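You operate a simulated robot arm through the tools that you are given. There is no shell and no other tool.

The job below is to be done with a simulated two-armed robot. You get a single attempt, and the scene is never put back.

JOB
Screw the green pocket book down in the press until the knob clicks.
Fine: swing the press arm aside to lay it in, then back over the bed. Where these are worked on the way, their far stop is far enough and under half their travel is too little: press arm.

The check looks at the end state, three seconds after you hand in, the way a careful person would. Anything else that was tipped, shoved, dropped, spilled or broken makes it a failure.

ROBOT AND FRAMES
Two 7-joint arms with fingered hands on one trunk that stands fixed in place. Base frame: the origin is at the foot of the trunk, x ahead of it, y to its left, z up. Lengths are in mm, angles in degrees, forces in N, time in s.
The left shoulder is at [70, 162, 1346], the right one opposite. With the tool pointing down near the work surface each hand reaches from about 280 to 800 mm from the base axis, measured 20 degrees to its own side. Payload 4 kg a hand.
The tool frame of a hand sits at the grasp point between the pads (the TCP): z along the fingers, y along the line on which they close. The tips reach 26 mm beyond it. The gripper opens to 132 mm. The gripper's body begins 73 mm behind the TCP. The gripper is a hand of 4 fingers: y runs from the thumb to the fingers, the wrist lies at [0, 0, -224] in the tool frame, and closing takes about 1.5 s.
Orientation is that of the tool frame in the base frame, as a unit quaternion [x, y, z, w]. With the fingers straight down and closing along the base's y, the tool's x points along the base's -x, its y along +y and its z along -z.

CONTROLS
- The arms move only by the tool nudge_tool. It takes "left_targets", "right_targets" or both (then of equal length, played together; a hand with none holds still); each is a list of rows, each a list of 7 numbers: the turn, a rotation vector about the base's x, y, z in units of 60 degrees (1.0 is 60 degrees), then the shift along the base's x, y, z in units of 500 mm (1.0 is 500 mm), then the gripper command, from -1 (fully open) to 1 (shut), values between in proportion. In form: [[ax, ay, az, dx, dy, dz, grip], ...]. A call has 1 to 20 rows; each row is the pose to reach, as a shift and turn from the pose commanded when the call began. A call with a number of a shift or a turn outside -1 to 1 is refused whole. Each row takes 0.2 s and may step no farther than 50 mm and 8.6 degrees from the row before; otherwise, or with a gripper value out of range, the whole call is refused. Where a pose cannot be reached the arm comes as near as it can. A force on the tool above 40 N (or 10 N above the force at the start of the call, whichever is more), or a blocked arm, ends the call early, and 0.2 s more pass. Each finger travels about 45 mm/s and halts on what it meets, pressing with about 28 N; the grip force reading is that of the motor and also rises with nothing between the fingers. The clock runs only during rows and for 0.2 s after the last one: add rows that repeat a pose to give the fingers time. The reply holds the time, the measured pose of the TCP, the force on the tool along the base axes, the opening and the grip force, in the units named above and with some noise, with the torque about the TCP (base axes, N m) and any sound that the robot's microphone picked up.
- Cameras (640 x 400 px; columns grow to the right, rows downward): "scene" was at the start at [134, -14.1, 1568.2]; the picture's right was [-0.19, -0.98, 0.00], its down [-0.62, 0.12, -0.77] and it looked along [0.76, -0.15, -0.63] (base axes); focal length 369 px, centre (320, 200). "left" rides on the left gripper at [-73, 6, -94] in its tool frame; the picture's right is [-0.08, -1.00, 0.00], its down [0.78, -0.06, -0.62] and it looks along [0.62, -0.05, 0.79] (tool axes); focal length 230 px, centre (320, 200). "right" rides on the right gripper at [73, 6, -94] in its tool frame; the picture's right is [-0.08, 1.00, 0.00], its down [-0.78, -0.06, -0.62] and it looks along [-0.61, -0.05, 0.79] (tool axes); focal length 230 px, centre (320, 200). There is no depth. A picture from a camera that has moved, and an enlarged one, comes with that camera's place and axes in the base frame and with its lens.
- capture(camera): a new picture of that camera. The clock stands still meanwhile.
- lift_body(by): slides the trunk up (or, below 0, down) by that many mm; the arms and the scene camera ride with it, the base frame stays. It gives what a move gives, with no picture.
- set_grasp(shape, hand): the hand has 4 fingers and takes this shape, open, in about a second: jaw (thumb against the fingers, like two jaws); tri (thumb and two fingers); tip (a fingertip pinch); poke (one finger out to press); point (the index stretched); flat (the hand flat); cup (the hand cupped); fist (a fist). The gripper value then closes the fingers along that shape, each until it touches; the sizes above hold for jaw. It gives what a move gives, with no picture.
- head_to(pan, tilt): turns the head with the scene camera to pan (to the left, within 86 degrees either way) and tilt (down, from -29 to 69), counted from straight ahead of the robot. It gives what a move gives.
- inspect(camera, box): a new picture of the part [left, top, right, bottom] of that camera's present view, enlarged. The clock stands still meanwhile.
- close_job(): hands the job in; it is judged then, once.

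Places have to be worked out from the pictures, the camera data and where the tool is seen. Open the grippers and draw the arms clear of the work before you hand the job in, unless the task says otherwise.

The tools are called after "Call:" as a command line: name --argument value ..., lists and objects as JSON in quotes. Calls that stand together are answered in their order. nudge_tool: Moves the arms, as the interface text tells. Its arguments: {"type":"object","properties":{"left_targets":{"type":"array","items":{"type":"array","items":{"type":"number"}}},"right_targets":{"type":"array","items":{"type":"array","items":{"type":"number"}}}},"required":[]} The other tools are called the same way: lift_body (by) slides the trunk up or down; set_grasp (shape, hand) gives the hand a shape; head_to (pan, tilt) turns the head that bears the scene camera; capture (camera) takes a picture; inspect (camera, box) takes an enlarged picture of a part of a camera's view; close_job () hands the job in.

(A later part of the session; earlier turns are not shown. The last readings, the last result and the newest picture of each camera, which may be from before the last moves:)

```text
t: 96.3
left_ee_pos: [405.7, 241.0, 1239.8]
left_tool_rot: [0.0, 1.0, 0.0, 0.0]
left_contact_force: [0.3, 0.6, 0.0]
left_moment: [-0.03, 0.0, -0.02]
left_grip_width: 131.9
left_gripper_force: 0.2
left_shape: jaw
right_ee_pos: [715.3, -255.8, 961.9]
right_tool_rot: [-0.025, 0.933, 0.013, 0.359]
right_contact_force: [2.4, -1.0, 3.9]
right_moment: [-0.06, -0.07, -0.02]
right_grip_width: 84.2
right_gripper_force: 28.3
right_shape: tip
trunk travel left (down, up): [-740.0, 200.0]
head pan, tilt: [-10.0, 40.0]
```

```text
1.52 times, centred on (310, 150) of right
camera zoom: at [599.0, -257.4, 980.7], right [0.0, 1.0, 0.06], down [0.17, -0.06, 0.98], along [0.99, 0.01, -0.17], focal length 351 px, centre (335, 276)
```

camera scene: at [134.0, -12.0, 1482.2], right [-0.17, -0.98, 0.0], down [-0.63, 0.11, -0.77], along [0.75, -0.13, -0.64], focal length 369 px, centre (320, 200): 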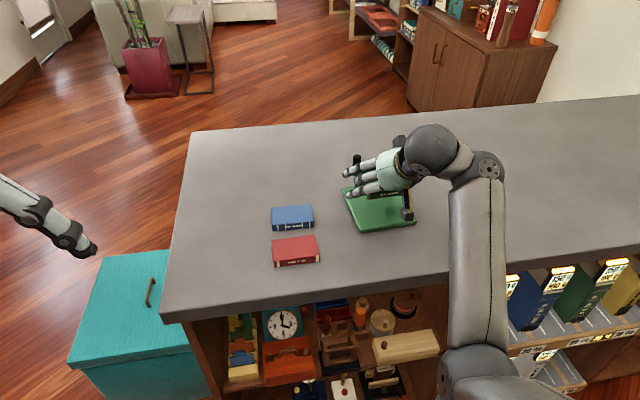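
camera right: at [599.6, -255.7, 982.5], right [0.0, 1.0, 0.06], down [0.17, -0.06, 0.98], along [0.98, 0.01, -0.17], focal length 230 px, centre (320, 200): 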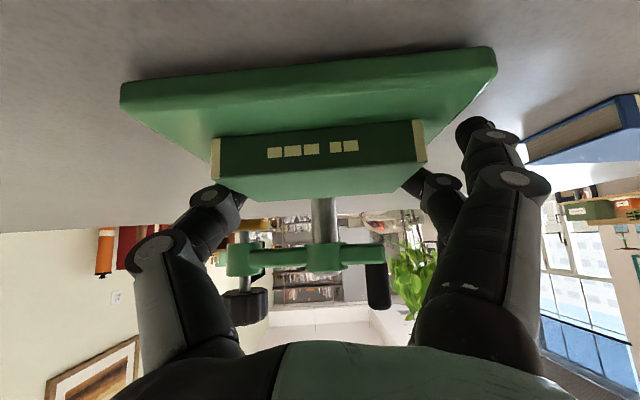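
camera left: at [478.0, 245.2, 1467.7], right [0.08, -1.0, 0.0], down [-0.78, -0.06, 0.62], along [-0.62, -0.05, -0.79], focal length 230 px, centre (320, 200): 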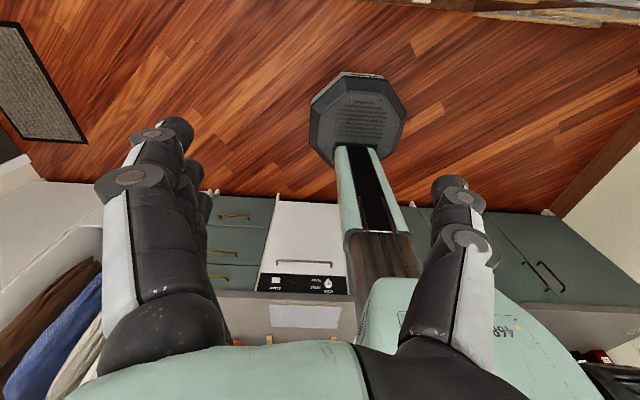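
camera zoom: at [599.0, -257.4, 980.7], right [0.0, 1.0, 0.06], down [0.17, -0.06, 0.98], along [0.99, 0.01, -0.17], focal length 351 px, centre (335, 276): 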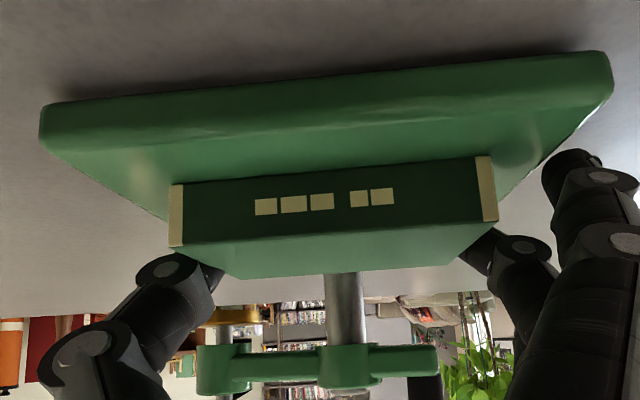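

There is 4 N upward with almost no moment, so the book is resting on the plate. I'll ease off 1 mm and open the fingers slowly.

Call:
nudge_tool --right_targets '[[0, 0, 0, 0, 0, 0.004, 1], [0, 0, 0, 0, 0, 0.005, 0.0], [0, 0, 0, 0, 0, 0.005, -0.3], [0, 0, 0, 0, 0, 0.005, -0.5], [0, 0, 0, 0, 0, 0.005, -0.7], [0, 0, 0, 0, 0, 0.005, -0.7], [0, 0, 0, 0, 0, 0.005, -0.7]]'

Call:
capture --camera "right"

Call:
inspect --camera "scene" --box '[320, 120, 460, 250]'

```text
t: 97.9
left_ee_pos: [405.8, 241.0, 1238.8]
left_tool_rot: [-0.001, 1.0, 0.0, 0.0]
left_contact_force: [0.4, -0.7, 0.2]
left_moment: [0.0, -0.02, 0.02]
left_grip_width: 132.1
left_gripper_force: 0.1
left_shape: jaw
right_ee_pos: [715.9, -255.9, 962.4]
right_tool_rot: [-0.025, 0.933, 0.013, 0.359]
right_contact_force: [-0.4, 0.2, -0.3]
right_moment: [0.0, 0.0, -0.02]
right_grip_width: 112.3
right_gripper_force: 0.0
right_shape: tip
trunk travel left (down, up): [-740.0, 200.0]
head pan, tilt: [-10.0, 40.0]
```

```text
taken
camera right: at [599.6, -256.9, 982.5], right [0.0, 1.0, 0.06], down [0.17, -0.06, 0.98], along [0.98, 0.01, -0.17], focal length 230 px, centre (320, 200)
```

right: 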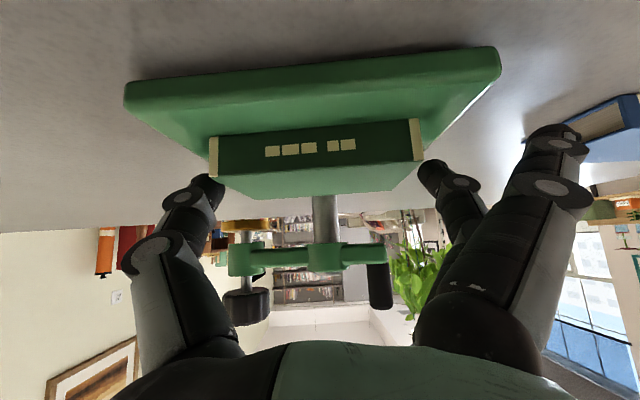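

```text
3.08 times, centred on (390, 185) of scene
camera zoom: at [133.9, -12.3, 1482.2], right [-0.17, -0.98, 0.0], down [-0.63, 0.11, -0.77], along [0.75, -0.13, -0.64], focal length 1134 px, centre (105, 246)
```

zoom: 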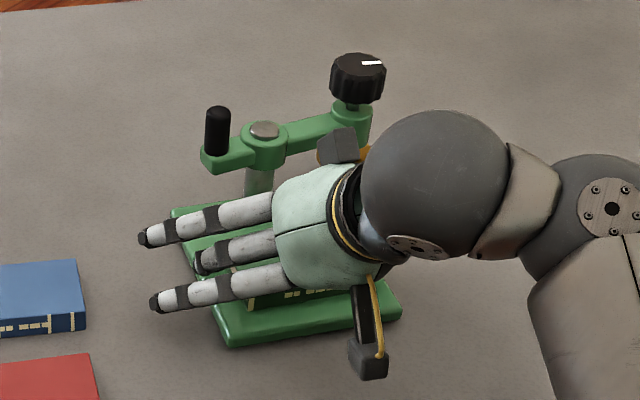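

The book rests on the bed under where the foot goes. I'll lift the hand straight up, then back, and look at the result.

Call:
nudge_tool --right_targets '[[0, 0, 0, 0, 0, 0.03, -0.8], [0, 0, 0, 0, 0, 0.08, -0.8], [0, 0, 0, 0, 0, 0.15, -0.8], [0, 0, 0, -0.04, 0, 0.22, -0.8], [0, 0, 0, -0.12, 0, 0.25, -0.8], [0, 0, 0, -0.2, 0, 0.25, -0.8], [0, 0, 0, -0.2, 0, 0.25, -0.8]]'

Call:
capture --camera "right"

Call:
inspect --camera "scene" --box '[320, 110, 460, 250]'

```text
t: 99.7
left_ee_pos: [405.8, 239.5, 1239.9]
left_tool_rot: [0.0, 1.0, 0.0, 0.0]
left_contact_force: [-0.3, -0.2, -0.4]
left_moment: [-0.01, -0.01, 0.01]
left_grip_width: 131.7
left_gripper_force: 0.2
left_shape: jaw
right_ee_pos: [616.8, -300.0, 1108.7]
right_tool_rot: [-0.008, 0.928, -0.028, 0.372]
right_contact_force: [-0.1, -0.7, -0.5]
right_moment: [-0.01, 0.0, -0.02]
right_grip_width: 118.7
right_gripper_force: 0.0
right_shape: tip
trunk travel left (down, up): [-740.0, 200.0]
head pan, tilt: [-10.0, 40.0]
stopped in row 7 (right hand): the arm was blocked; the commanded pose is now the measured one
```

```text
taken
camera right: at [499.8, -292.0, 1123.3], right [0.06, 1.0, 0.0], down [0.14, 0.0, 0.99], along [0.99, -0.06, -0.14], focal length 230 px, centre (320, 200)
```

right: 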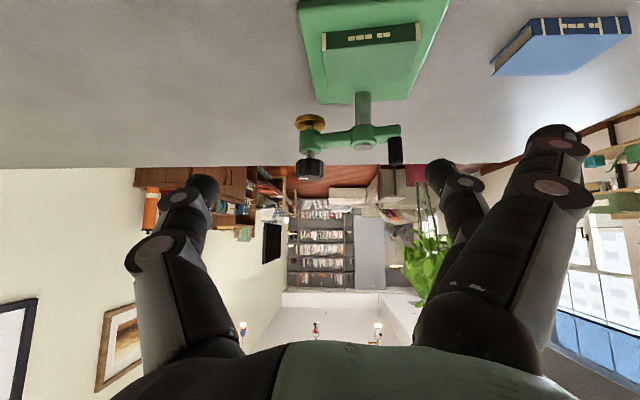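

```text
2.86 times, centred on (390, 180) of scene
camera zoom: at [134.0, -12.7, 1482.2], right [-0.17, -0.98, 0.0], down [-0.63, 0.11, -0.77], along [0.75, -0.13, -0.64], focal length 1053 px, centre (120, 257)
```

zoom: 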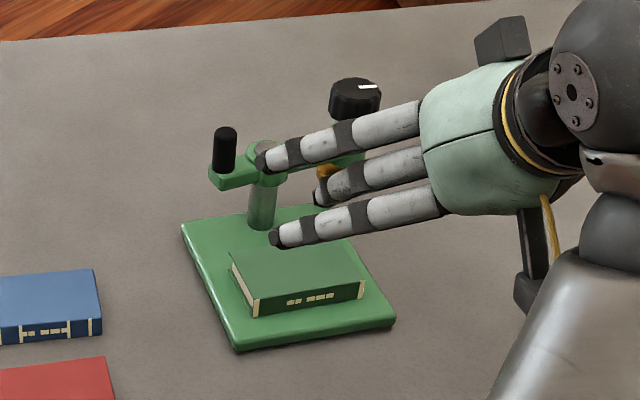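

The book is nicely placed. The arm reports being blocked as I drew back, so I'll look at the elbow to see what it met before moving further.

Call:
head_to --pan -45 --tilt 50

Call:
capture --camera "scene"

```text
t: 100.7
left_ee_pos: [406.4, 239.4, 1239.4]
left_tool_rot: [0.0, 1.0, 0.0, 0.0]
left_contact_force: [-0.2, -0.2, -0.2]
left_moment: [-0.01, 0.0, 0.01]
left_grip_width: 132.0
left_gripper_force: 0.1
left_shape: jaw
right_ee_pos: [616.5, -299.7, 1107.4]
right_tool_rot: [-0.009, 0.928, -0.027, 0.371]
right_contact_force: [0.4, 0.3, -1.1]
right_moment: [-0.05, -0.01, 0.02]
right_grip_width: 118.6
right_gripper_force: 0.0
right_shape: tip
trunk travel left (down, up): [-740.0, 200.0]
head pan, tilt: [-45.0, 50.0]
```

```text
taken
camera scene: at [104.8, -51.8, 1468.0], right [-0.71, -0.71, 0.0], down [-0.54, 0.54, -0.64], along [0.45, -0.45, -0.77], focal length 369 px, centre (320, 200)
```

scene: 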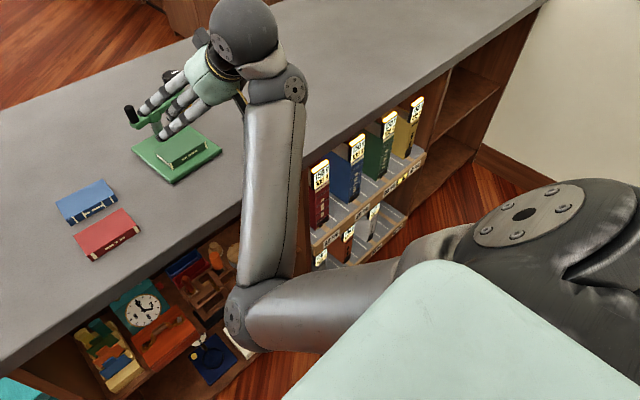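

The upper arm is brushing the robot's own torso in this posture; nothing on the table was touched. I'll move forward away from that and switch to a pointing finger, to push the press handle (now on the left of the post) away from the robot, which swings the head back.

Call:
nudge_tool --right_targets '[[0, 0, 0, 0.06, 0.04, 0.01, -0.8], [0, 0, 0, 0.12, 0.1, 0.02, -0.8], [0, 0, 0, 0.14, 0.17, 0.03, -0.8], [0, 0, 0, 0.14, 0.2, 0.04, -0.8], [0, 0, 0, 0.14, 0.2, 0.04, -0.8]]'

Call:
set_grasp --hand "right" --shape "poke"

Call:
capture --camera "right"

Call:
head_to --pan -10 --tilt 40

Call:
capture --camera "scene"

```text
t: 101.9
left_ee_pos: [406.5, 240.0, 1238.7]
left_tool_rot: [0.0, 1.0, 0.0, 0.001]
left_contact_force: [-0.2, 0.1, 0.1]
left_moment: [-0.01, -0.01, 0.04]
left_grip_width: 132.0
left_gripper_force: 0.1
left_shape: jaw
right_ee_pos: [686.9, -195.1, 1126.3]
right_tool_rot: [-0.01, 0.928, -0.025, 0.371]
right_contact_force: [-0.5, 0.8, -0.6]
right_moment: [0.01, -0.01, 0.0]
right_grip_width: 118.8
right_gripper_force: 0.0
right_shape: tip
trunk travel left (down, up): [-740.0, 200.0]
head pan, tilt: [-45.0, 50.0]
```

```text
t: 102.8
left_ee_pos: [405.3, 239.7, 1239.3]
left_tool_rot: [0.0, 1.0, 0.0, 0.0]
left_contact_force: [0.6, 0.2, -0.2]
left_moment: [-0.02, -0.01, -0.04]
left_grip_width: 132.0
left_gripper_force: 0.2
left_shape: jaw
right_ee_pos: [687.0, -194.4, 1126.4]
right_tool_rot: [-0.01, 0.928, -0.025, 0.372]
right_contact_force: [0.3, -0.2, -0.5]
right_moment: [0.0, -0.01, -0.05]
right_grip_width: 0.2
right_gripper_force: 0.0
right_shape: poke
trunk travel left (down, up): [-740.0, 200.0]
head pan, tilt: [-45.0, 50.0]
```

```text
taken
camera right: at [570.3, -188.5, 1142.4], right [0.06, 1.0, 0.0], down [0.14, -0.01, 0.99], along [0.99, -0.05, -0.14], focal length 230 px, centre (320, 200)
```

right: 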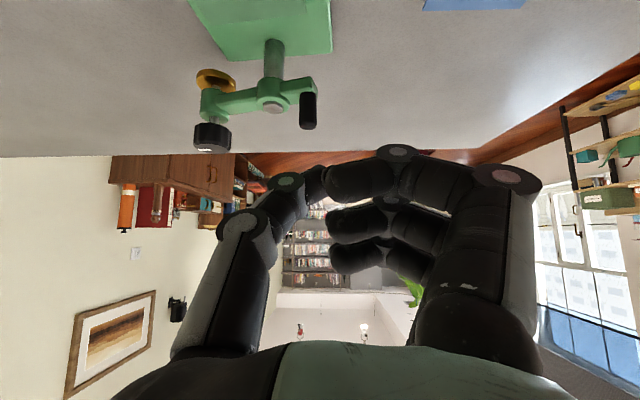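

```text
t: 103.8
left_ee_pos: [405.8, 241.0, 1240.6]
left_tool_rot: [0.0, 1.0, 0.001, 0.0]
left_contact_force: [1.0, -0.2, -0.1]
left_moment: [0.0, 0.01, 0.04]
left_grip_width: 132.0
left_gripper_force: 0.2
left_shape: jaw
right_ee_pos: [686.8, -195.1, 1126.8]
right_tool_rot: [-0.009, 0.928, -0.024, 0.371]
right_contact_force: [-0.6, 0.1, -0.3]
right_moment: [0.01, 0.02, 0.0]
right_grip_width: 0.0
right_gripper_force: 0.0
right_shape: poke
trunk travel left (down, up): [-740.0, 200.0]
head pan, tilt: [-10.0, 40.0]
```

```text
taken
camera scene: at [133.9, -12.3, 1482.2], right [-0.17, -0.98, 0.0], down [-0.63, 0.11, -0.77], along [0.75, -0.13, -0.64], focal length 369 px, centre (320, 200)
```

scene: 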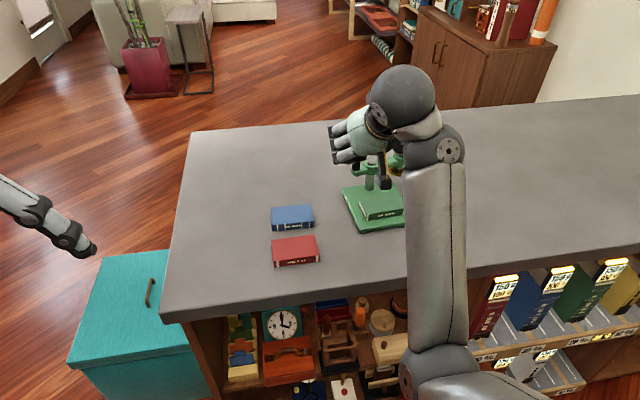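

"Poke" curls everything inward. I'll check the "point" shape.

Call:
set_grasp --hand "right" --shape "point"

Call:
capture --camera "right"

Call:
inspect --camera "scene" --box '[300, 60, 480, 250]'

```text
t: 104.7
left_ee_pos: [405.8, 239.9, 1239.6]
left_tool_rot: [0.0, 1.0, 0.0, 0.0]
left_contact_force: [-0.1, 0.4, 0.1]
left_moment: [0.01, -0.01, -0.02]
left_grip_width: 131.8
left_gripper_force: 0.0
left_shape: jaw
right_ee_pos: [687.9, -195.5, 1126.3]
right_tool_rot: [-0.01, 0.928, -0.025, 0.371]
right_contact_force: [-0.8, 0.5, 0.1]
right_moment: [0.02, 0.0, -0.01]
right_grip_width: 126.0
right_gripper_force: 0.0
right_shape: point
trunk travel left (down, up): [-740.0, 200.0]
head pan, tilt: [-10.0, 40.0]
```

```text
taken
camera right: at [570.3, -188.5, 1142.4], right [0.06, 1.0, 0.0], down [0.14, -0.01, 0.99], along [0.99, -0.05, -0.14], focal length 230 px, centre (320, 200)
```

right: 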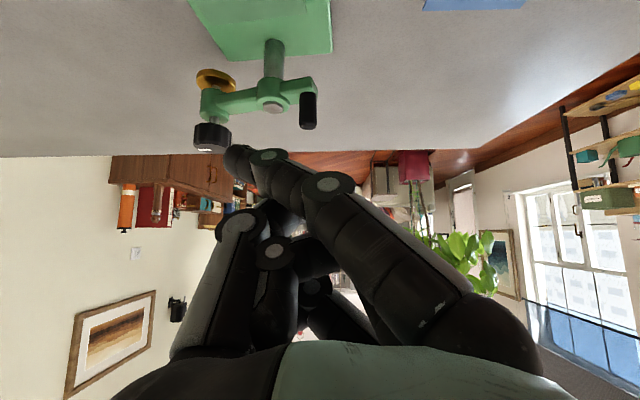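

```text
2.11 times, centred on (390, 155) of scene
camera zoom: at [133.9, -12.2, 1482.2], right [-0.17, -0.98, 0.0], down [-0.63, 0.11, -0.77], along [0.75, -0.13, -0.64], focal length 776 px, centre (173, 295)
```

zoom: 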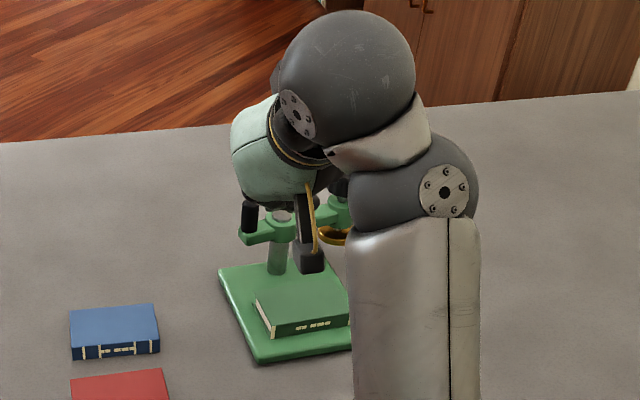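

Pushing with those shapes would be imprecise. Instead I'll pinch the press's handle (≈[797,-212], z 994–1033) with the tip shape and carry it round its arc, which controls the swing fully. First I set the shape, raise the trunk 40 mm and move above the handle with 30° pitch.

Call:
set_grasp --hand "right" --shape "tip"

Call:
lift_body --by 40

Call:
nudge_tool --right_targets '[[0.02, 0.09, -0.002, 0.04, -0.01, 0, -0.4], [0.04, 0.18, -0.004, 0.09, -0.02, -0.02, 0], [0.051, 0.226, -0.006, 0.14, -0.033, -0.06, 0.39], [0.051, 0.226, -0.006, 0.19, -0.033, -0.12, 0.39], [0.051, 0.226, -0.006, 0.204, -0.033, -0.15, 0.39], [0.051, 0.226, -0.006, 0.204, -0.033, -0.15, 0.39], [0.051, 0.226, -0.006, 0.204, -0.033, -0.15, 0.39]]'

Call:
capture --camera "right"

Call:
inspect --camera "scene" --box '[300, 80, 480, 250]'

```text
t: 105.6
left_ee_pos: [406.1, 239.9, 1239.7]
left_tool_rot: [0.0, 1.0, 0.0, -0.001]
left_contact_force: [0.4, 0.0, 0.0]
left_moment: [0.04, -0.02, 0.0]
left_grip_width: 131.7
left_gripper_force: 0.0
left_shape: jaw
right_ee_pos: [687.7, -194.5, 1126.6]
right_tool_rot: [-0.01, 0.928, -0.025, 0.371]
right_contact_force: [-1.1, -0.1, -1.1]
right_moment: [-0.02, 0.01, -0.01]
right_grip_width: 131.8
right_gripper_force: 0.0
right_shape: tip
trunk travel left (down, up): [-740.0, 200.0]
head pan, tilt: [-10.0, 40.0]
```

```text
t: 106.4
left_ee_pos: [407.0, 240.9, 1278.7]
left_tool_rot: [0.001, 1.0, -0.001, 0.0]
left_contact_force: [0.8, 0.0, 0.3]
left_moment: [-0.01, 0.0, 0.03]
left_grip_width: 131.8
left_gripper_force: 0.1
left_shape: jaw
right_ee_pos: [686.6, -194.7, 1165.9]
right_tool_rot: [-0.01, 0.928, -0.025, 0.371]
right_contact_force: [0.3, -0.4, 0.0]
right_moment: [0.02, 0.01, -0.01]
right_grip_width: 132.1
right_gripper_force: 0.1
right_shape: tip
trunk travel left (down, up): [-780.0, 160.0]
head pan, tilt: [-10.0, 40.0]
```

```text
t: 108.0
left_ee_pos: [406.0, 240.6, 1279.3]
left_tool_rot: [0.0, 1.0, 0.0, 0.0]
left_contact_force: [-0.5, -0.1, -1.0]
left_moment: [0.0, 0.02, -0.03]
left_grip_width: 132.0
left_gripper_force: 0.1
left_shape: jaw
right_ee_pos: [788.8, -211.2, 1092.1]
right_tool_rot: [0.001, 0.966, 0.001, 0.259]
right_contact_force: [0.8, 1.0, 0.1]
right_moment: [0.0, 0.01, 0.0]
right_grip_width: 40.7
right_gripper_force: 0.1
right_shape: tip
trunk travel left (down, up): [-780.0, 160.0]
head pan, tilt: [-10.0, 40.0]
```

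```text
taken
camera right: at [679.0, -205.6, 1135.0], right [0.07, 1.0, 0.04], down [0.37, -0.06, 0.93], along [0.93, -0.05, -0.37], focal length 230 px, centre (320, 200)
```

right: 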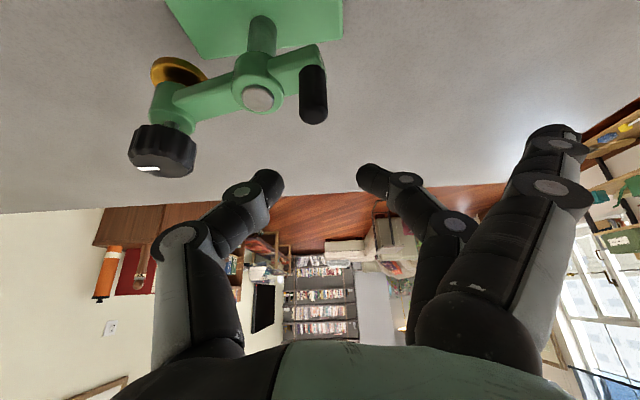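

```text
2.35 times, centred on (390, 165) of scene
camera zoom: at [134.2, -12.3, 1522.1], right [-0.17, -0.98, 0.0], down [-0.63, 0.11, -0.77], along [0.75, -0.13, -0.64], focal length 867 px, centre (155, 282)
```

zoom: 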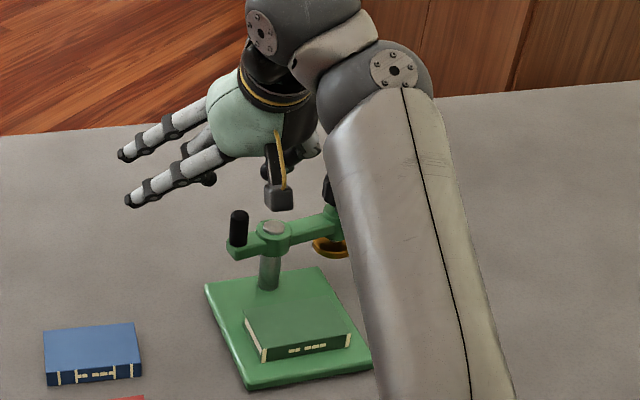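

The handle re-measures at ≈[790,-213] with top ≈1033, and the pivot at ≈[802,-254]. I'll shift slightly back and descend to straddle the handle.

Call:
nudge_tool --right_targets '[[0, 0, 0, -0.016, -0.003, -0.02, 0.39], [0, 0, 0, -0.016, -0.003, -0.05, 0.39], [0, 0, 0, -0.016, -0.003, -0.08, 0.39], [0, 0, 0, -0.016, -0.003, -0.106, 0.39], [0, 0, 0, -0.016, -0.003, -0.106, 0.39]]'

Call:
capture --camera "right"

Call:
inspect --camera "scene" --box '[320, 100, 440, 220]'

```text
t: 109.2
left_ee_pos: [406.2, 240.5, 1279.1]
left_tool_rot: [-0.001, 1.0, 0.0, 0.001]
left_contact_force: [-0.4, 0.7, -0.7]
left_moment: [0.03, 0.0, 0.01]
left_grip_width: 131.8
left_gripper_force: 0.1
left_shape: jaw
right_ee_pos: [781.3, -211.3, 1038.4]
right_tool_rot: [0.0, 0.966, 0.0, 0.258]
right_contact_force: [0.0, 1.2, 0.6]
right_moment: [0.0, 0.03, -0.01]
right_grip_width: 40.7
right_gripper_force: 0.0
right_shape: tip
trunk travel left (down, up): [-780.0, 160.0]
head pan, tilt: [-10.0, 40.0]
```

```text
taken
camera right: at [671.5, -207.5, 1081.9], right [0.07, 1.0, 0.04], down [0.37, -0.06, 0.93], along [0.93, -0.05, -0.37], focal length 230 px, centre (320, 200)
```

right: 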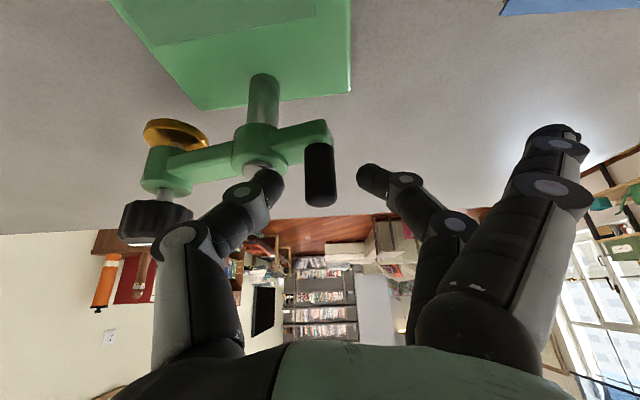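

```text
3.33 times, centred on (380, 160) of scene
camera zoom: at [134.0, -12.3, 1522.2], right [-0.17, -0.98, 0.0], down [-0.63, 0.11, -0.77], along [0.75, -0.13, -0.64], focal length 1229 px, centre (120, 333)
```

zoom: 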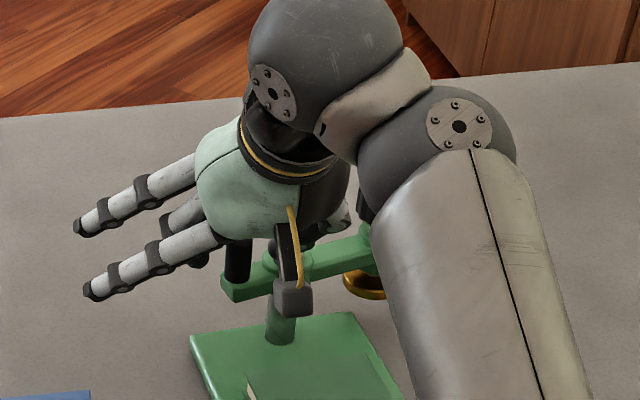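

The handle sits between thumb and finger. I'll close onto it.

Call:
nudge_tool --right_targets '[[0, 0, 0, 0, -0.002, 0, 0.6], [0, 0, 0, 0, -0.002, 0, 0.8], [0, 0, 0, 0, -0.002, 0, 1], [0, 0, 0, 0, -0.002, 0, 1], [0, 0, 0, 0, -0.002, 0, 1]]'

Call:
capture --camera "right"

```text
t: 110.4
left_ee_pos: [406.2, 240.0, 1279.2]
left_tool_rot: [0.0, 1.0, 0.0, 0.0]
left_contact_force: [-0.3, 0.9, -0.1]
left_moment: [0.02, 0.04, -0.02]
left_grip_width: 131.9
left_gripper_force: 0.0
left_shape: jaw
right_ee_pos: [782.7, -215.0, 1038.0]
right_tool_rot: [0.0, 0.966, 0.0, 0.259]
right_contact_force: [0.7, -0.2, 1.0]
right_moment: [0.05, 0.03, 0.01]
right_grip_width: 11.4
right_gripper_force: 28.4
right_shape: tip
trunk travel left (down, up): [-780.0, 160.0]
head pan, tilt: [-10.0, 40.0]
```

```text
taken
camera right: at [671.7, -208.7, 1081.3], right [0.07, 1.0, 0.04], down [0.37, -0.06, 0.93], along [0.93, -0.05, -0.37], focal length 230 px, centre (320, 200)
```

right: 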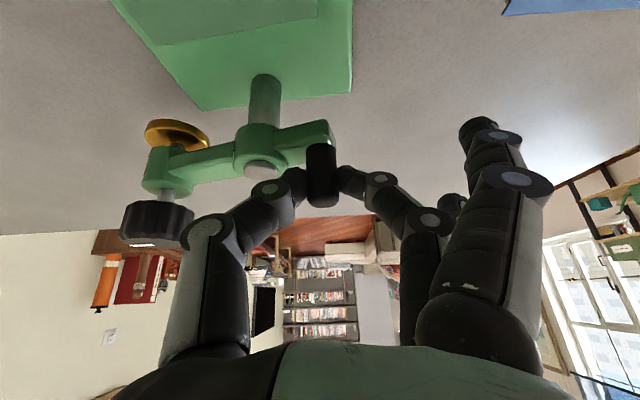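

The handle is pinched. I'll carry it along its arc about the pivot, first about 47° back.

Call:
nudge_tool --right_targets '[[0, 0, 0, 0.0104, 0.0026, 0, 1], [0, 0, 0, 0.022, 0.0038, 0, 1], [0, 0, 0, 0.0338, 0.0034, 0, 1], [0, 0, 0, 0.0452, 0.0014, 0, 1], [0, 0, 0, 0.0564, -0.0024, 0, 1], [0, 0, 0, 0.067, -0.0074, 0, 1]]'

Call:
capture --camera "right"

Call:
inspect --camera "scene" --box '[320, 100, 440, 220]'

```text
t: 111.8
left_ee_pos: [406.0, 239.9, 1279.3]
left_tool_rot: [0.0, 1.0, 0.0, -0.001]
left_contact_force: [0.1, 0.0, -0.5]
left_moment: [-0.03, -0.01, 0.02]
left_grip_width: 131.9
left_gripper_force: 0.0
left_shape: jaw
right_ee_pos: [813.4, -218.5, 1038.7]
right_tool_rot: [0.0, 0.966, 0.001, 0.259]
right_contact_force: [-4.8, -0.8, -0.6]
right_moment: [-0.01, 0.08, -0.18]
right_grip_width: 10.5
right_gripper_force: 27.5
right_shape: tip
trunk travel left (down, up): [-780.0, 160.0]
head pan, tilt: [-10.0, 40.0]
```

```text
taken
camera right: at [705.1, -212.7, 1081.6], right [0.07, 1.0, 0.04], down [0.37, -0.06, 0.93], along [0.93, -0.05, -0.38], focal length 230 px, centre (320, 200)
```

right: 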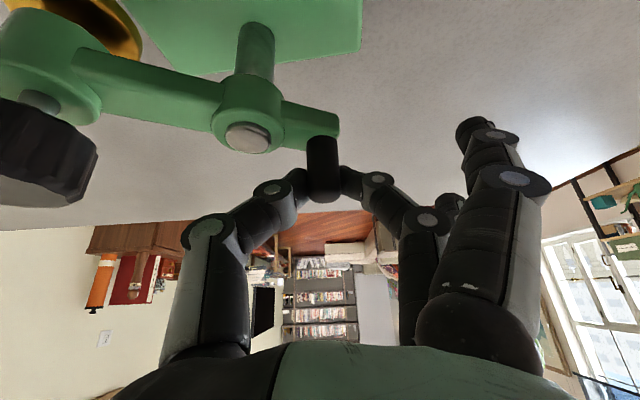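

```text
3.33 times, centred on (380, 160) of scene
camera zoom: at [133.7, -13.1, 1522.1], right [-0.17, -0.98, 0.0], down [-0.63, 0.11, -0.77], along [0.75, -0.13, -0.64], focal length 1229 px, centre (120, 333)
```

zoom: 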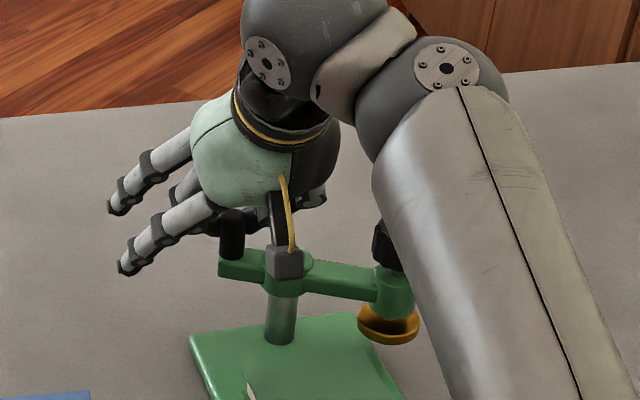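

Swinging back smoothly. I'll continue to about 20° from home.

Call:
nudge_tool --right_targets '[[0, 0, 0, 0.0096, -0.0066, 0, 1], [0, 0, 0, 0.0182, -0.0144, 0, 1], [0, 0, 0, 0.0258, -0.0234, 0, 1], [0, 0, 0, 0.032, -0.0332, 0, 1], [0, 0, 0, 0.0368, -0.044, 0, 1]]'

Call:
capture --camera "right"

Call:
inspect --camera "scene" --box '[320, 100, 440, 220]'

```text
t: 113.0
left_ee_pos: [408.3, 242.1, 1277.5]
left_tool_rot: [0.001, 1.0, -0.001, -0.002]
left_contact_force: [1.0, -0.5, -0.8]
left_moment: [-0.01, 0.03, -0.01]
left_grip_width: 131.9
left_gripper_force: 0.0
left_shape: jaw
right_ee_pos: [836.4, -235.7, 1039.3]
right_tool_rot: [-0.001, 0.966, 0.001, 0.26]
right_contact_force: [12.3, 8.0, -0.8]
right_moment: [0.07, -0.11, -0.09]
right_grip_width: 5.7
right_gripper_force: 28.1
right_shape: tip
trunk travel left (down, up): [-780.0, 160.0]
head pan, tilt: [-10.0, 40.0]
```

```text
taken
camera right: at [727.2, -231.3, 1082.3], right [0.06, 1.0, 0.04], down [0.37, -0.06, 0.93], along [0.93, -0.04, -0.37], focal length 230 px, centre (320, 200)
```

right: 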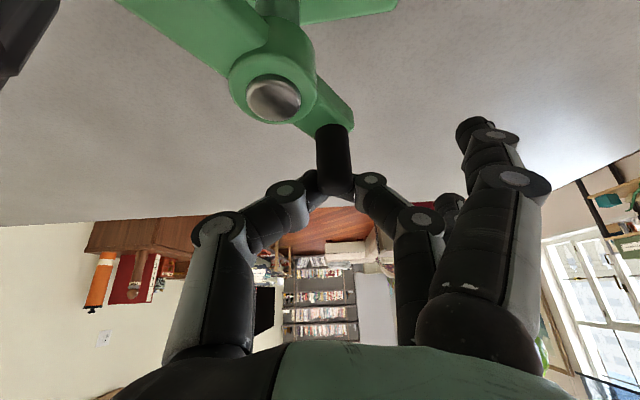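

```text
3.33 times, centred on (380, 160) of scene
camera zoom: at [138.0, -10.4, 1521.8], right [-0.17, -0.98, 0.0], down [-0.64, 0.11, -0.76], along [0.75, -0.13, -0.64], focal length 1229 px, centre (120, 333)
```

zoom: 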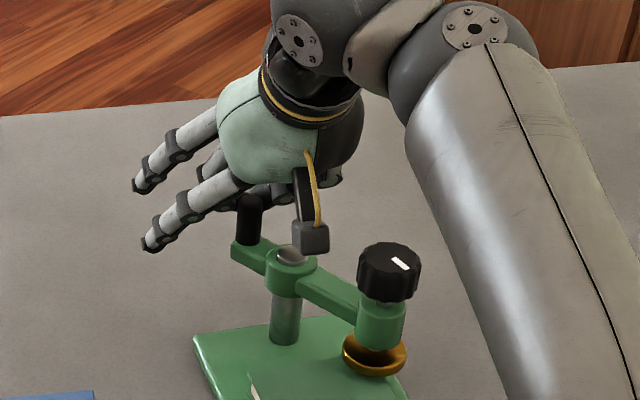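

The pinch slipped partway, with the arm at about 37° from home. I'll open, lift clear, and take a fresh look.

Call:
nudge_tool --right_targets '[[0, 0, 0, -0.01, 0.0, 0, 0.7], [0, 0, 0, -0.01, 0.008, 0, 0.4], [0, 0, 0, -0.01, 0.008, 0, 0.2], [0, 0, 0, -0.01, 0.008, 0.04, 0.2], [0, 0, 0, -0.01, 0.008, 0.1, 0.2], [0, 0, 0, -0.01, 0.008, 0.16, 0.2], [0, 0, 0, -0.01, 0.008, 0.16, 0.2]]'

Call:
capture --camera "right"

Call:
inspect --camera "scene" --box '[320, 100, 460, 240]'

```text
t: 114.6
left_ee_pos: [406.3, 239.0, 1278.7]
left_tool_rot: [0.0, 1.0, 0.0, 0.0]
left_contact_force: [-0.1, 0.6, -0.5]
left_moment: [0.02, 0.02, 0.0]
left_grip_width: 131.8
left_gripper_force: 0.1
left_shape: jaw
right_ee_pos: [828.0, -233.6, 1117.5]
right_tool_rot: [0.0, 0.966, 0.001, 0.259]
right_contact_force: [0.1, 0.2, -0.6]
right_moment: [0.01, 0.01, 0.02]
right_grip_width: 52.1
right_gripper_force: 0.0
right_shape: tip
trunk travel left (down, up): [-780.0, 160.0]
head pan, tilt: [-10.0, 40.0]
```

```text
taken
camera right: at [719.5, -228.6, 1160.9], right [0.07, 1.0, 0.04], down [0.37, -0.06, 0.93], along [0.93, -0.05, -0.37], focal length 230 px, centre (320, 200)
```

right: 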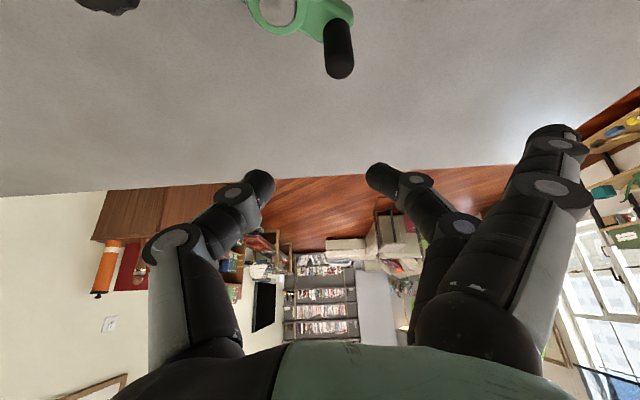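

```text
2.86 times, centred on (390, 170) of scene
camera zoom: at [134.1, -12.1, 1522.2], right [-0.17, -0.98, 0.0], down [-0.63, 0.11, -0.77], along [0.75, -0.13, -0.64], focal length 1053 px, centre (120, 286)
```

zoom: 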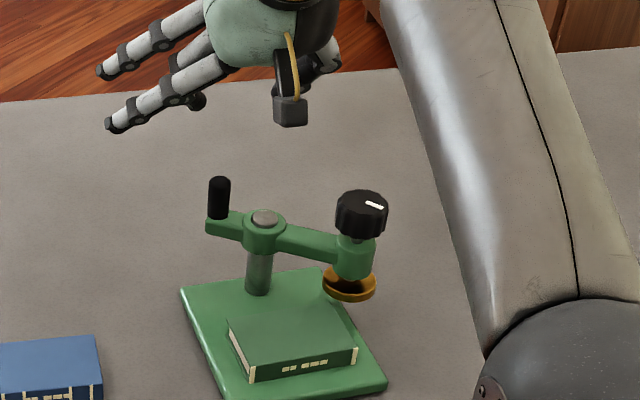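

The arm actually rests about 60° from home. I'll switch to a closed jaw hand and push the head from its right side toward +y instead: first move over the top to the right of the knob.

Call:
set_grasp --hand "right" --shape "jaw"

Call:
nudge_tool --right_targets '[[0, 0, 0, -0.01, -0.06, 0.03, 0], [0, 0, 0, -0.03, -0.14, 0.03, 0.5], [0, 0, 0, -0.05, -0.22, 0.03, 1], [0, 0, 0, -0.08, -0.29, 0.02, 1], [0, 0, 0, -0.12, -0.33, 0, 1], [0, 0, 0, -0.14, -0.34, -0.05, 1], [0, 0, 0, -0.14, -0.34, -0.12, 1], [0, 0, 0, -0.14, -0.34, -0.19, 1], [0, 0, 0, -0.14, -0.34, -0.21, 1]]'

Call:
capture --camera "right"

Call:
inspect --camera "scene" --box '[320, 100, 460, 240]'

```text
t: 115.5
left_ee_pos: [405.1, 239.8, 1279.4]
left_tool_rot: [0.0, 1.0, -0.001, 0.0]
left_contact_force: [-0.1, -0.3, 0.4]
left_moment: [0.06, 0.0, -0.01]
left_grip_width: 131.9
left_gripper_force: 0.0
left_shape: jaw
right_ee_pos: [829.1, -233.9, 1117.2]
right_tool_rot: [-0.001, 0.966, 0.002, 0.259]
right_contact_force: [-0.4, -0.6, 0.8]
right_moment: [-0.01, 0.03, 0.03]
right_grip_width: 131.9
right_gripper_force: 0.0
right_shape: jaw
trunk travel left (down, up): [-780.0, 160.0]
head pan, tilt: [-10.0, 40.0]
```

```text
t: 117.5
left_ee_pos: [406.8, 241.0, 1279.3]
left_tool_rot: [-0.001, 1.0, -0.001, 0.0]
left_contact_force: [-0.3, 0.6, 0.2]
left_moment: [0.01, 0.02, 0.02]
left_grip_width: 131.9
left_gripper_force: 0.1
left_shape: jaw
right_ee_pos: [758.4, -406.4, 1012.1]
right_tool_rot: [0.0, 0.966, 0.001, 0.258]
right_contact_force: [-0.1, 1.4, 0.6]
right_moment: [0.01, 0.0, -0.03]
right_grip_width: 0.0
right_gripper_force: 28.0
right_shape: jaw
trunk travel left (down, up): [-780.0, 160.0]
head pan, tilt: [-10.0, 40.0]
```

```text
taken
camera right: at [647.6, -400.8, 1055.2], right [0.07, 1.0, 0.04], down [0.37, -0.06, 0.93], along [0.93, -0.05, -0.37], focal length 230 px, centre (320, 200)
```

right: 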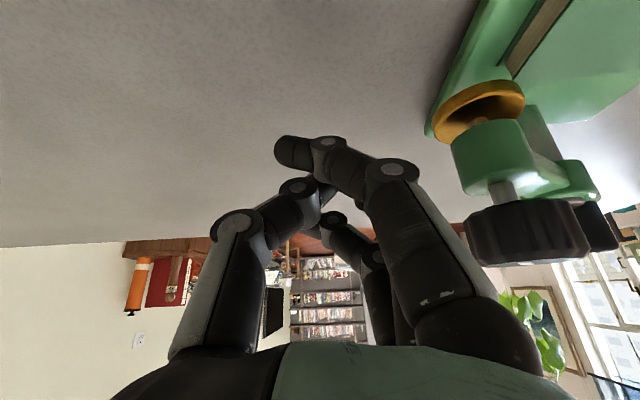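

```text
2.86 times, centred on (390, 170) of scene
camera zoom: at [134.0, -12.0, 1522.2], right [-0.17, -0.98, 0.0], down [-0.63, 0.11, -0.77], along [0.75, -0.13, -0.64], focal length 1053 px, centre (120, 286)
```

zoom: 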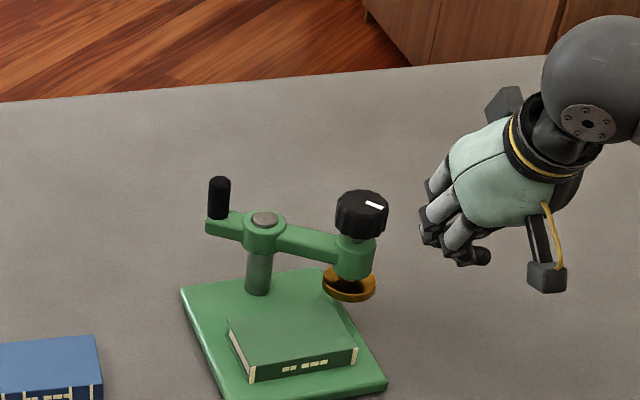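

The closed hand is beside the knob on its right. I'll push +y in small steps, following the arc, and watch the forces.

Call:
nudge_tool --right_targets '[[0, 0, 0, 0, 0.016, 0, 1], [0, 0, 0, -0.004, 0.032, 0, 1], [0, 0, 0, -0.012, 0.045, 0, 1], [0, 0, 0, -0.024, 0.056, 0, 1], [0, 0, 0, -0.036, 0.066, 0, 1], [0, 0, 0, -0.046, 0.076, 0, 1]]'

Call:
capture --camera "right"

Call:
inspect --camera "scene" --box '[320, 100, 460, 240]'

```text
t: 118.9
left_ee_pos: [405.4, 240.2, 1279.5]
left_tool_rot: [0.0, 1.0, -0.001, 0.0]
left_contact_force: [-0.4, 0.1, 0.6]
left_moment: [0.01, -0.02, 0.01]
left_grip_width: 132.1
left_gripper_force: 0.0
left_shape: jaw
right_ee_pos: [733.1, -368.5, 1012.8]
right_tool_rot: [0.0, 0.966, 0.001, 0.26]
right_contact_force: [1.0, -0.5, -0.6]
right_moment: [-0.03, 0.01, -0.01]
right_grip_width: 0.1
right_gripper_force: 28.0
right_shape: jaw
trunk travel left (down, up): [-780.0, 160.0]
head pan, tilt: [-10.0, 40.0]
```

```text
taken
camera right: at [623.7, -362.6, 1056.4], right [0.07, 1.0, 0.04], down [0.37, -0.06, 0.93], along [0.93, -0.05, -0.37], focal length 230 px, centre (320, 200)
```

right: 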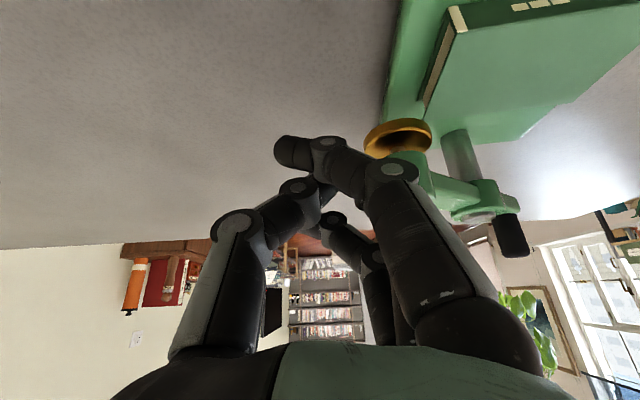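

```text
2.86 times, centred on (390, 170) of scene
camera zoom: at [133.8, -12.2, 1522.2], right [-0.17, -0.98, 0.0], down [-0.63, 0.11, -0.77], along [0.75, -0.13, -0.64], focal length 1053 px, centre (120, 286)
```

zoom: 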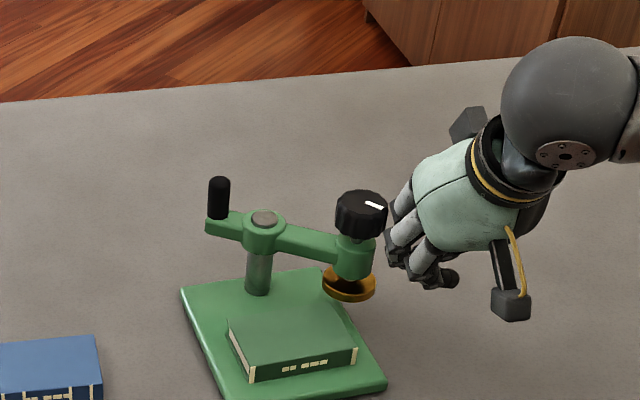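

No contact yet, as the hand is too near. I'll go round to the far-right side of the knob and push diagonally toward the robot and left.

Call:
nudge_tool --right_targets '[[0, 0, 0, 0.04, -0.04, 0, 1], [0, 0, 0, 0.1, -0.04, 0, 1], [0, 0, 0, 0.14, -0.02, 0, 1], [0, 0, 0, 0.14, 0.0, 0, 1], [0, 0, 0, 0.135, 0.016, 0, 1], [0, 0, 0, 0.128, 0.03, 0, 1], [0, 0, 0, 0.118, 0.042, 0, 1]]'

Call:
capture --camera "right"

Call:
inspect --camera "scene" --box '[320, 100, 460, 240]'

```text
t: 120.5
left_ee_pos: [405.6, 239.3, 1279.2]
left_tool_rot: [0.0, 1.0, 0.0, 0.0]
left_contact_force: [0.2, 0.1, -0.2]
left_moment: [0.01, 0.0, 0.01]
left_grip_width: 131.8
left_gripper_force: 0.1
left_shape: jaw
right_ee_pos: [793.6, -345.5, 1012.4]
right_tool_rot: [0.0, 0.966, 0.001, 0.26]
right_contact_force: [-0.7, 0.0, 0.7]
right_moment: [-0.02, 0.03, 0.01]
right_grip_width: 0.0
right_gripper_force: 28.2
right_shape: jaw
trunk travel left (down, up): [-780.0, 160.0]
head pan, tilt: [-10.0, 40.0]
```

```text
taken
camera right: at [683.6, -340.4, 1056.6], right [0.07, 1.0, 0.04], down [0.37, -0.06, 0.93], along [0.93, -0.05, -0.37], focal length 230 px, centre (320, 200)
```

right: 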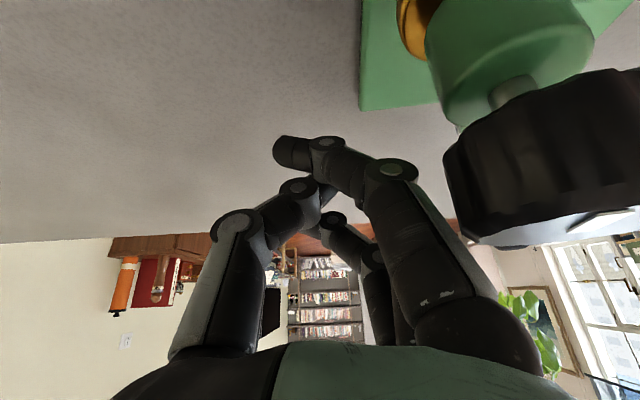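

```text
2.86 times, centred on (390, 170) of scene
camera zoom: at [133.6, -12.8, 1522.2], right [-0.17, -0.98, 0.0], down [-0.63, 0.11, -0.77], along [0.75, -0.13, -0.64], focal length 1053 px, centre (120, 286)
```

zoom: 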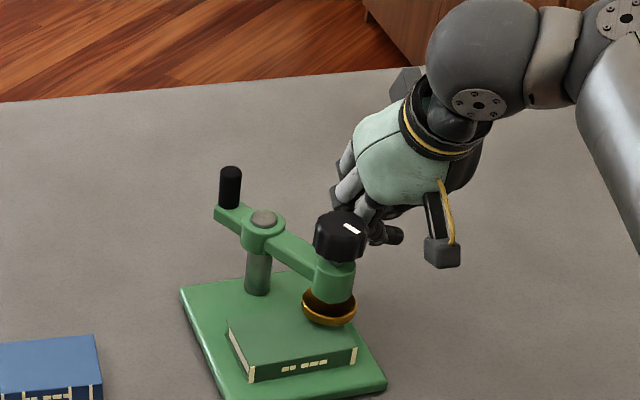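

The arm is now about 35° from home and the foot passes above the book without touching it. I'll continue the push in small steps.

Call:
nudge_tool --right_targets '[[0, 0, 0, -0.01, 0.018, 0, 1], [0, 0, 0, -0.0194, 0.037, 0, 1], [0, 0, 0, -0.023, 0.05, 0, 1], [0, 0, 0, -0.026, 0.06, 0, 1]]'

Call:
capture --camera "right"

Call:
inspect --camera "scene" --box '[320, 100, 460, 240]'

```text
t: 121.5
left_ee_pos: [405.6, 239.4, 1279.5]
left_tool_rot: [0.0, 1.0, 0.0, 0.0]
left_contact_force: [-0.8, -0.3, -0.2]
left_moment: [-0.02, -0.01, 0.0]
left_grip_width: 132.1
left_gripper_force: 0.1
left_shape: jaw
right_ee_pos: [782.8, -316.2, 1012.9]
right_tool_rot: [0.0, 0.966, 0.001, 0.259]
right_contact_force: [0.3, -0.4, 0.7]
right_moment: [0.03, -0.03, -0.01]
right_grip_width: 0.0
right_gripper_force: 27.9
right_shape: jaw
trunk travel left (down, up): [-780.0, 160.0]
head pan, tilt: [-10.0, 40.0]
```

```text
taken
camera right: at [672.0, -310.3, 1055.8], right [0.07, 1.0, 0.04], down [0.37, -0.06, 0.93], along [0.93, -0.05, -0.37], focal length 230 px, centre (320, 200)
```

right: 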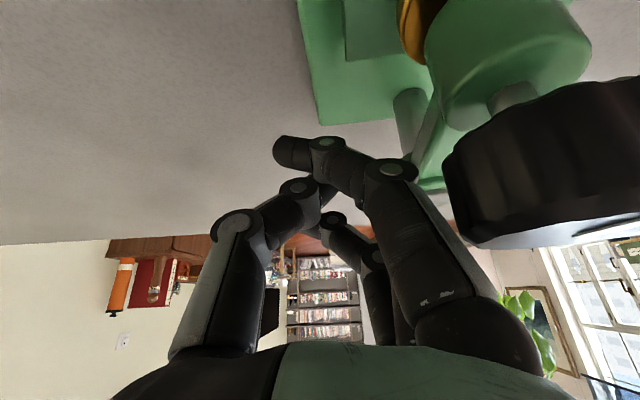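

```text
2.86 times, centred on (390, 170) of scene
camera zoom: at [133.9, -12.1, 1522.2], right [-0.17, -0.98, 0.0], down [-0.63, 0.11, -0.77], along [0.75, -0.13, -0.64], focal length 1053 px, centre (120, 286)
```

zoom: 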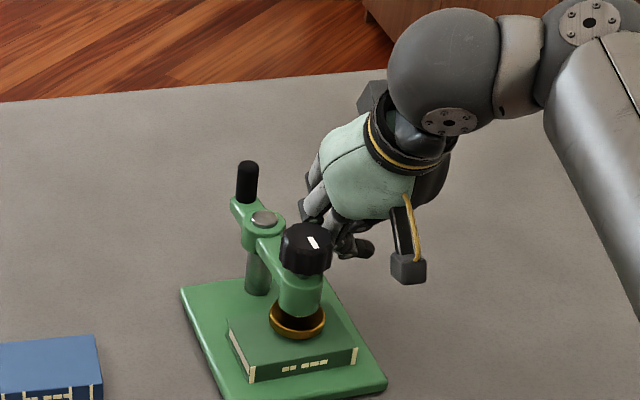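

About 10–15° to go. I'll continue pushing gently toward home, watching for the stop.

Call:
nudge_tool --right_targets '[[0, 0, 0, -0.002, 0.01, 0, 1], [0, 0, 0, -0.003, 0.02, 0, 1], [0, 0, 0, -0.003, 0.028, 0, 1], [0, 0, 0, -0.003, 0.028, 0, 1]]'

Call:
inspect --camera "scene" --box '[320, 100, 460, 240]'

```text
t: 122.5
left_ee_pos: [407.3, 238.3, 1279.0]
left_tool_rot: [0.0, 1.0, 0.002, 0.0]
left_contact_force: [0.0, 0.1, -0.2]
left_moment: [-0.02, 0.0, -0.01]
left_grip_width: 131.9
left_gripper_force: 0.1
left_shape: jaw
right_ee_pos: [782.1, -306.2, 1014.5]
right_tool_rot: [0.001, 0.966, 0.001, 0.26]
right_contact_force: [9.1, -21.0, 11.0]
right_moment: [1.12, 0.86, 0.76]
right_grip_width: 0.0
right_gripper_force: 27.9
right_shape: jaw
trunk travel left (down, up): [-780.0, 160.0]
head pan, tilt: [-10.0, 40.0]
```

```text
2.86 times, centred on (390, 170) of scene
camera zoom: at [134.0, -16.2, 1522.4], right [-0.17, -0.98, 0.0], down [-0.63, 0.11, -0.77], along [0.75, -0.13, -0.64], focal length 1053 px, centre (120, 286)
```

zoom: 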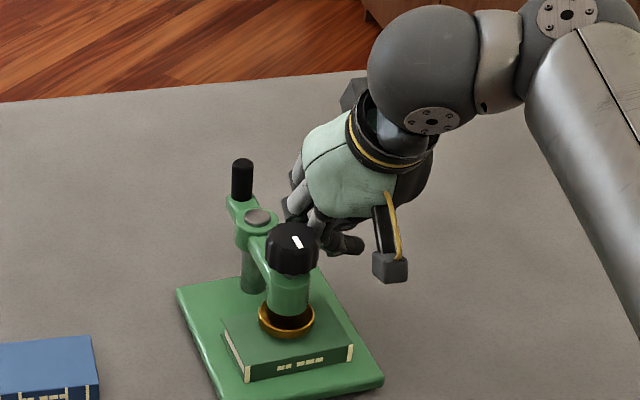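

A 21 N reaction with the arm in line with its start position means it's back at the home stop (the whole view shifted because the trunk swayed). I'll back off, lift, and verify.

Call:
nudge_tool --right_targets '[[0, 0, 0, 0.0, -0.03, 0, 1], [0, 0, 0, 0.0, -0.07, 0, 1], [0, 0, 0, 0.0, -0.09, 0.05, 1], [0, 0, 0, 0.0, -0.09, 0.13, 0.8], [0, 0, 0, -0.02, -0.09, 0.2, 0.4], [0, 0, 0, -0.02, -0.09, 0.24, 0.2], [0, 0, 0, -0.02, -0.09, 0.24, 0.2]]'

Call:
inspect --camera "scene" --box '[320, 100, 460, 240]'

Call:
capture --camera "right"

```text
t: 124.1
left_ee_pos: [407.1, 240.3, 1278.5]
left_tool_rot: [0.0, 1.0, 0.0, -0.001]
left_contact_force: [0.1, 0.6, 0.3]
left_moment: [-0.01, -0.01, 0.01]
left_grip_width: 131.6
left_gripper_force: 0.0
left_shape: jaw
right_ee_pos: [771.0, -346.7, 1132.9]
right_tool_rot: [0.0, 0.966, 0.001, 0.259]
right_contact_force: [0.1, 0.0, 0.3]
right_moment: [0.0, -0.04, -0.02]
right_grip_width: 52.2
right_gripper_force: 0.0
right_shape: jaw
trunk travel left (down, up): [-780.0, 160.0]
head pan, tilt: [-10.0, 40.0]
```

```text
2.86 times, centred on (390, 170) of scene
camera zoom: at [134.8, -11.8, 1522.1], right [-0.17, -0.98, 0.0], down [-0.63, 0.11, -0.77], along [0.75, -0.13, -0.64], focal length 1053 px, centre (120, 286)
```

zoom: 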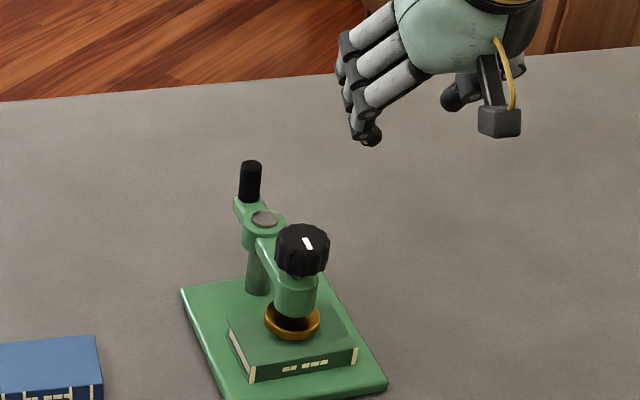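

```text
taken
camera right: at [661.8, -342.3, 1176.0], right [0.07, 1.0, 0.04], down [0.37, -0.06, 0.93], along [0.93, -0.05, -0.38], focal length 230 px, centre (320, 200)
```

right: 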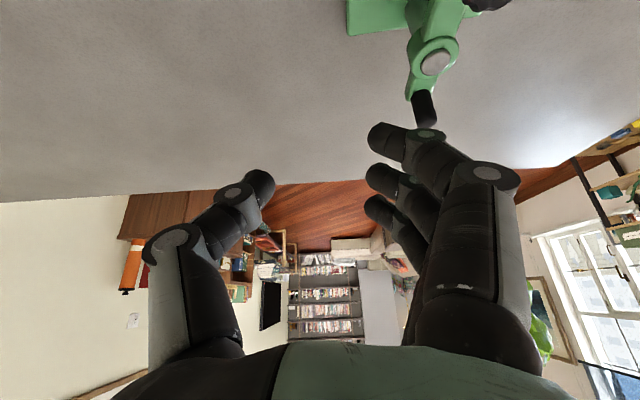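

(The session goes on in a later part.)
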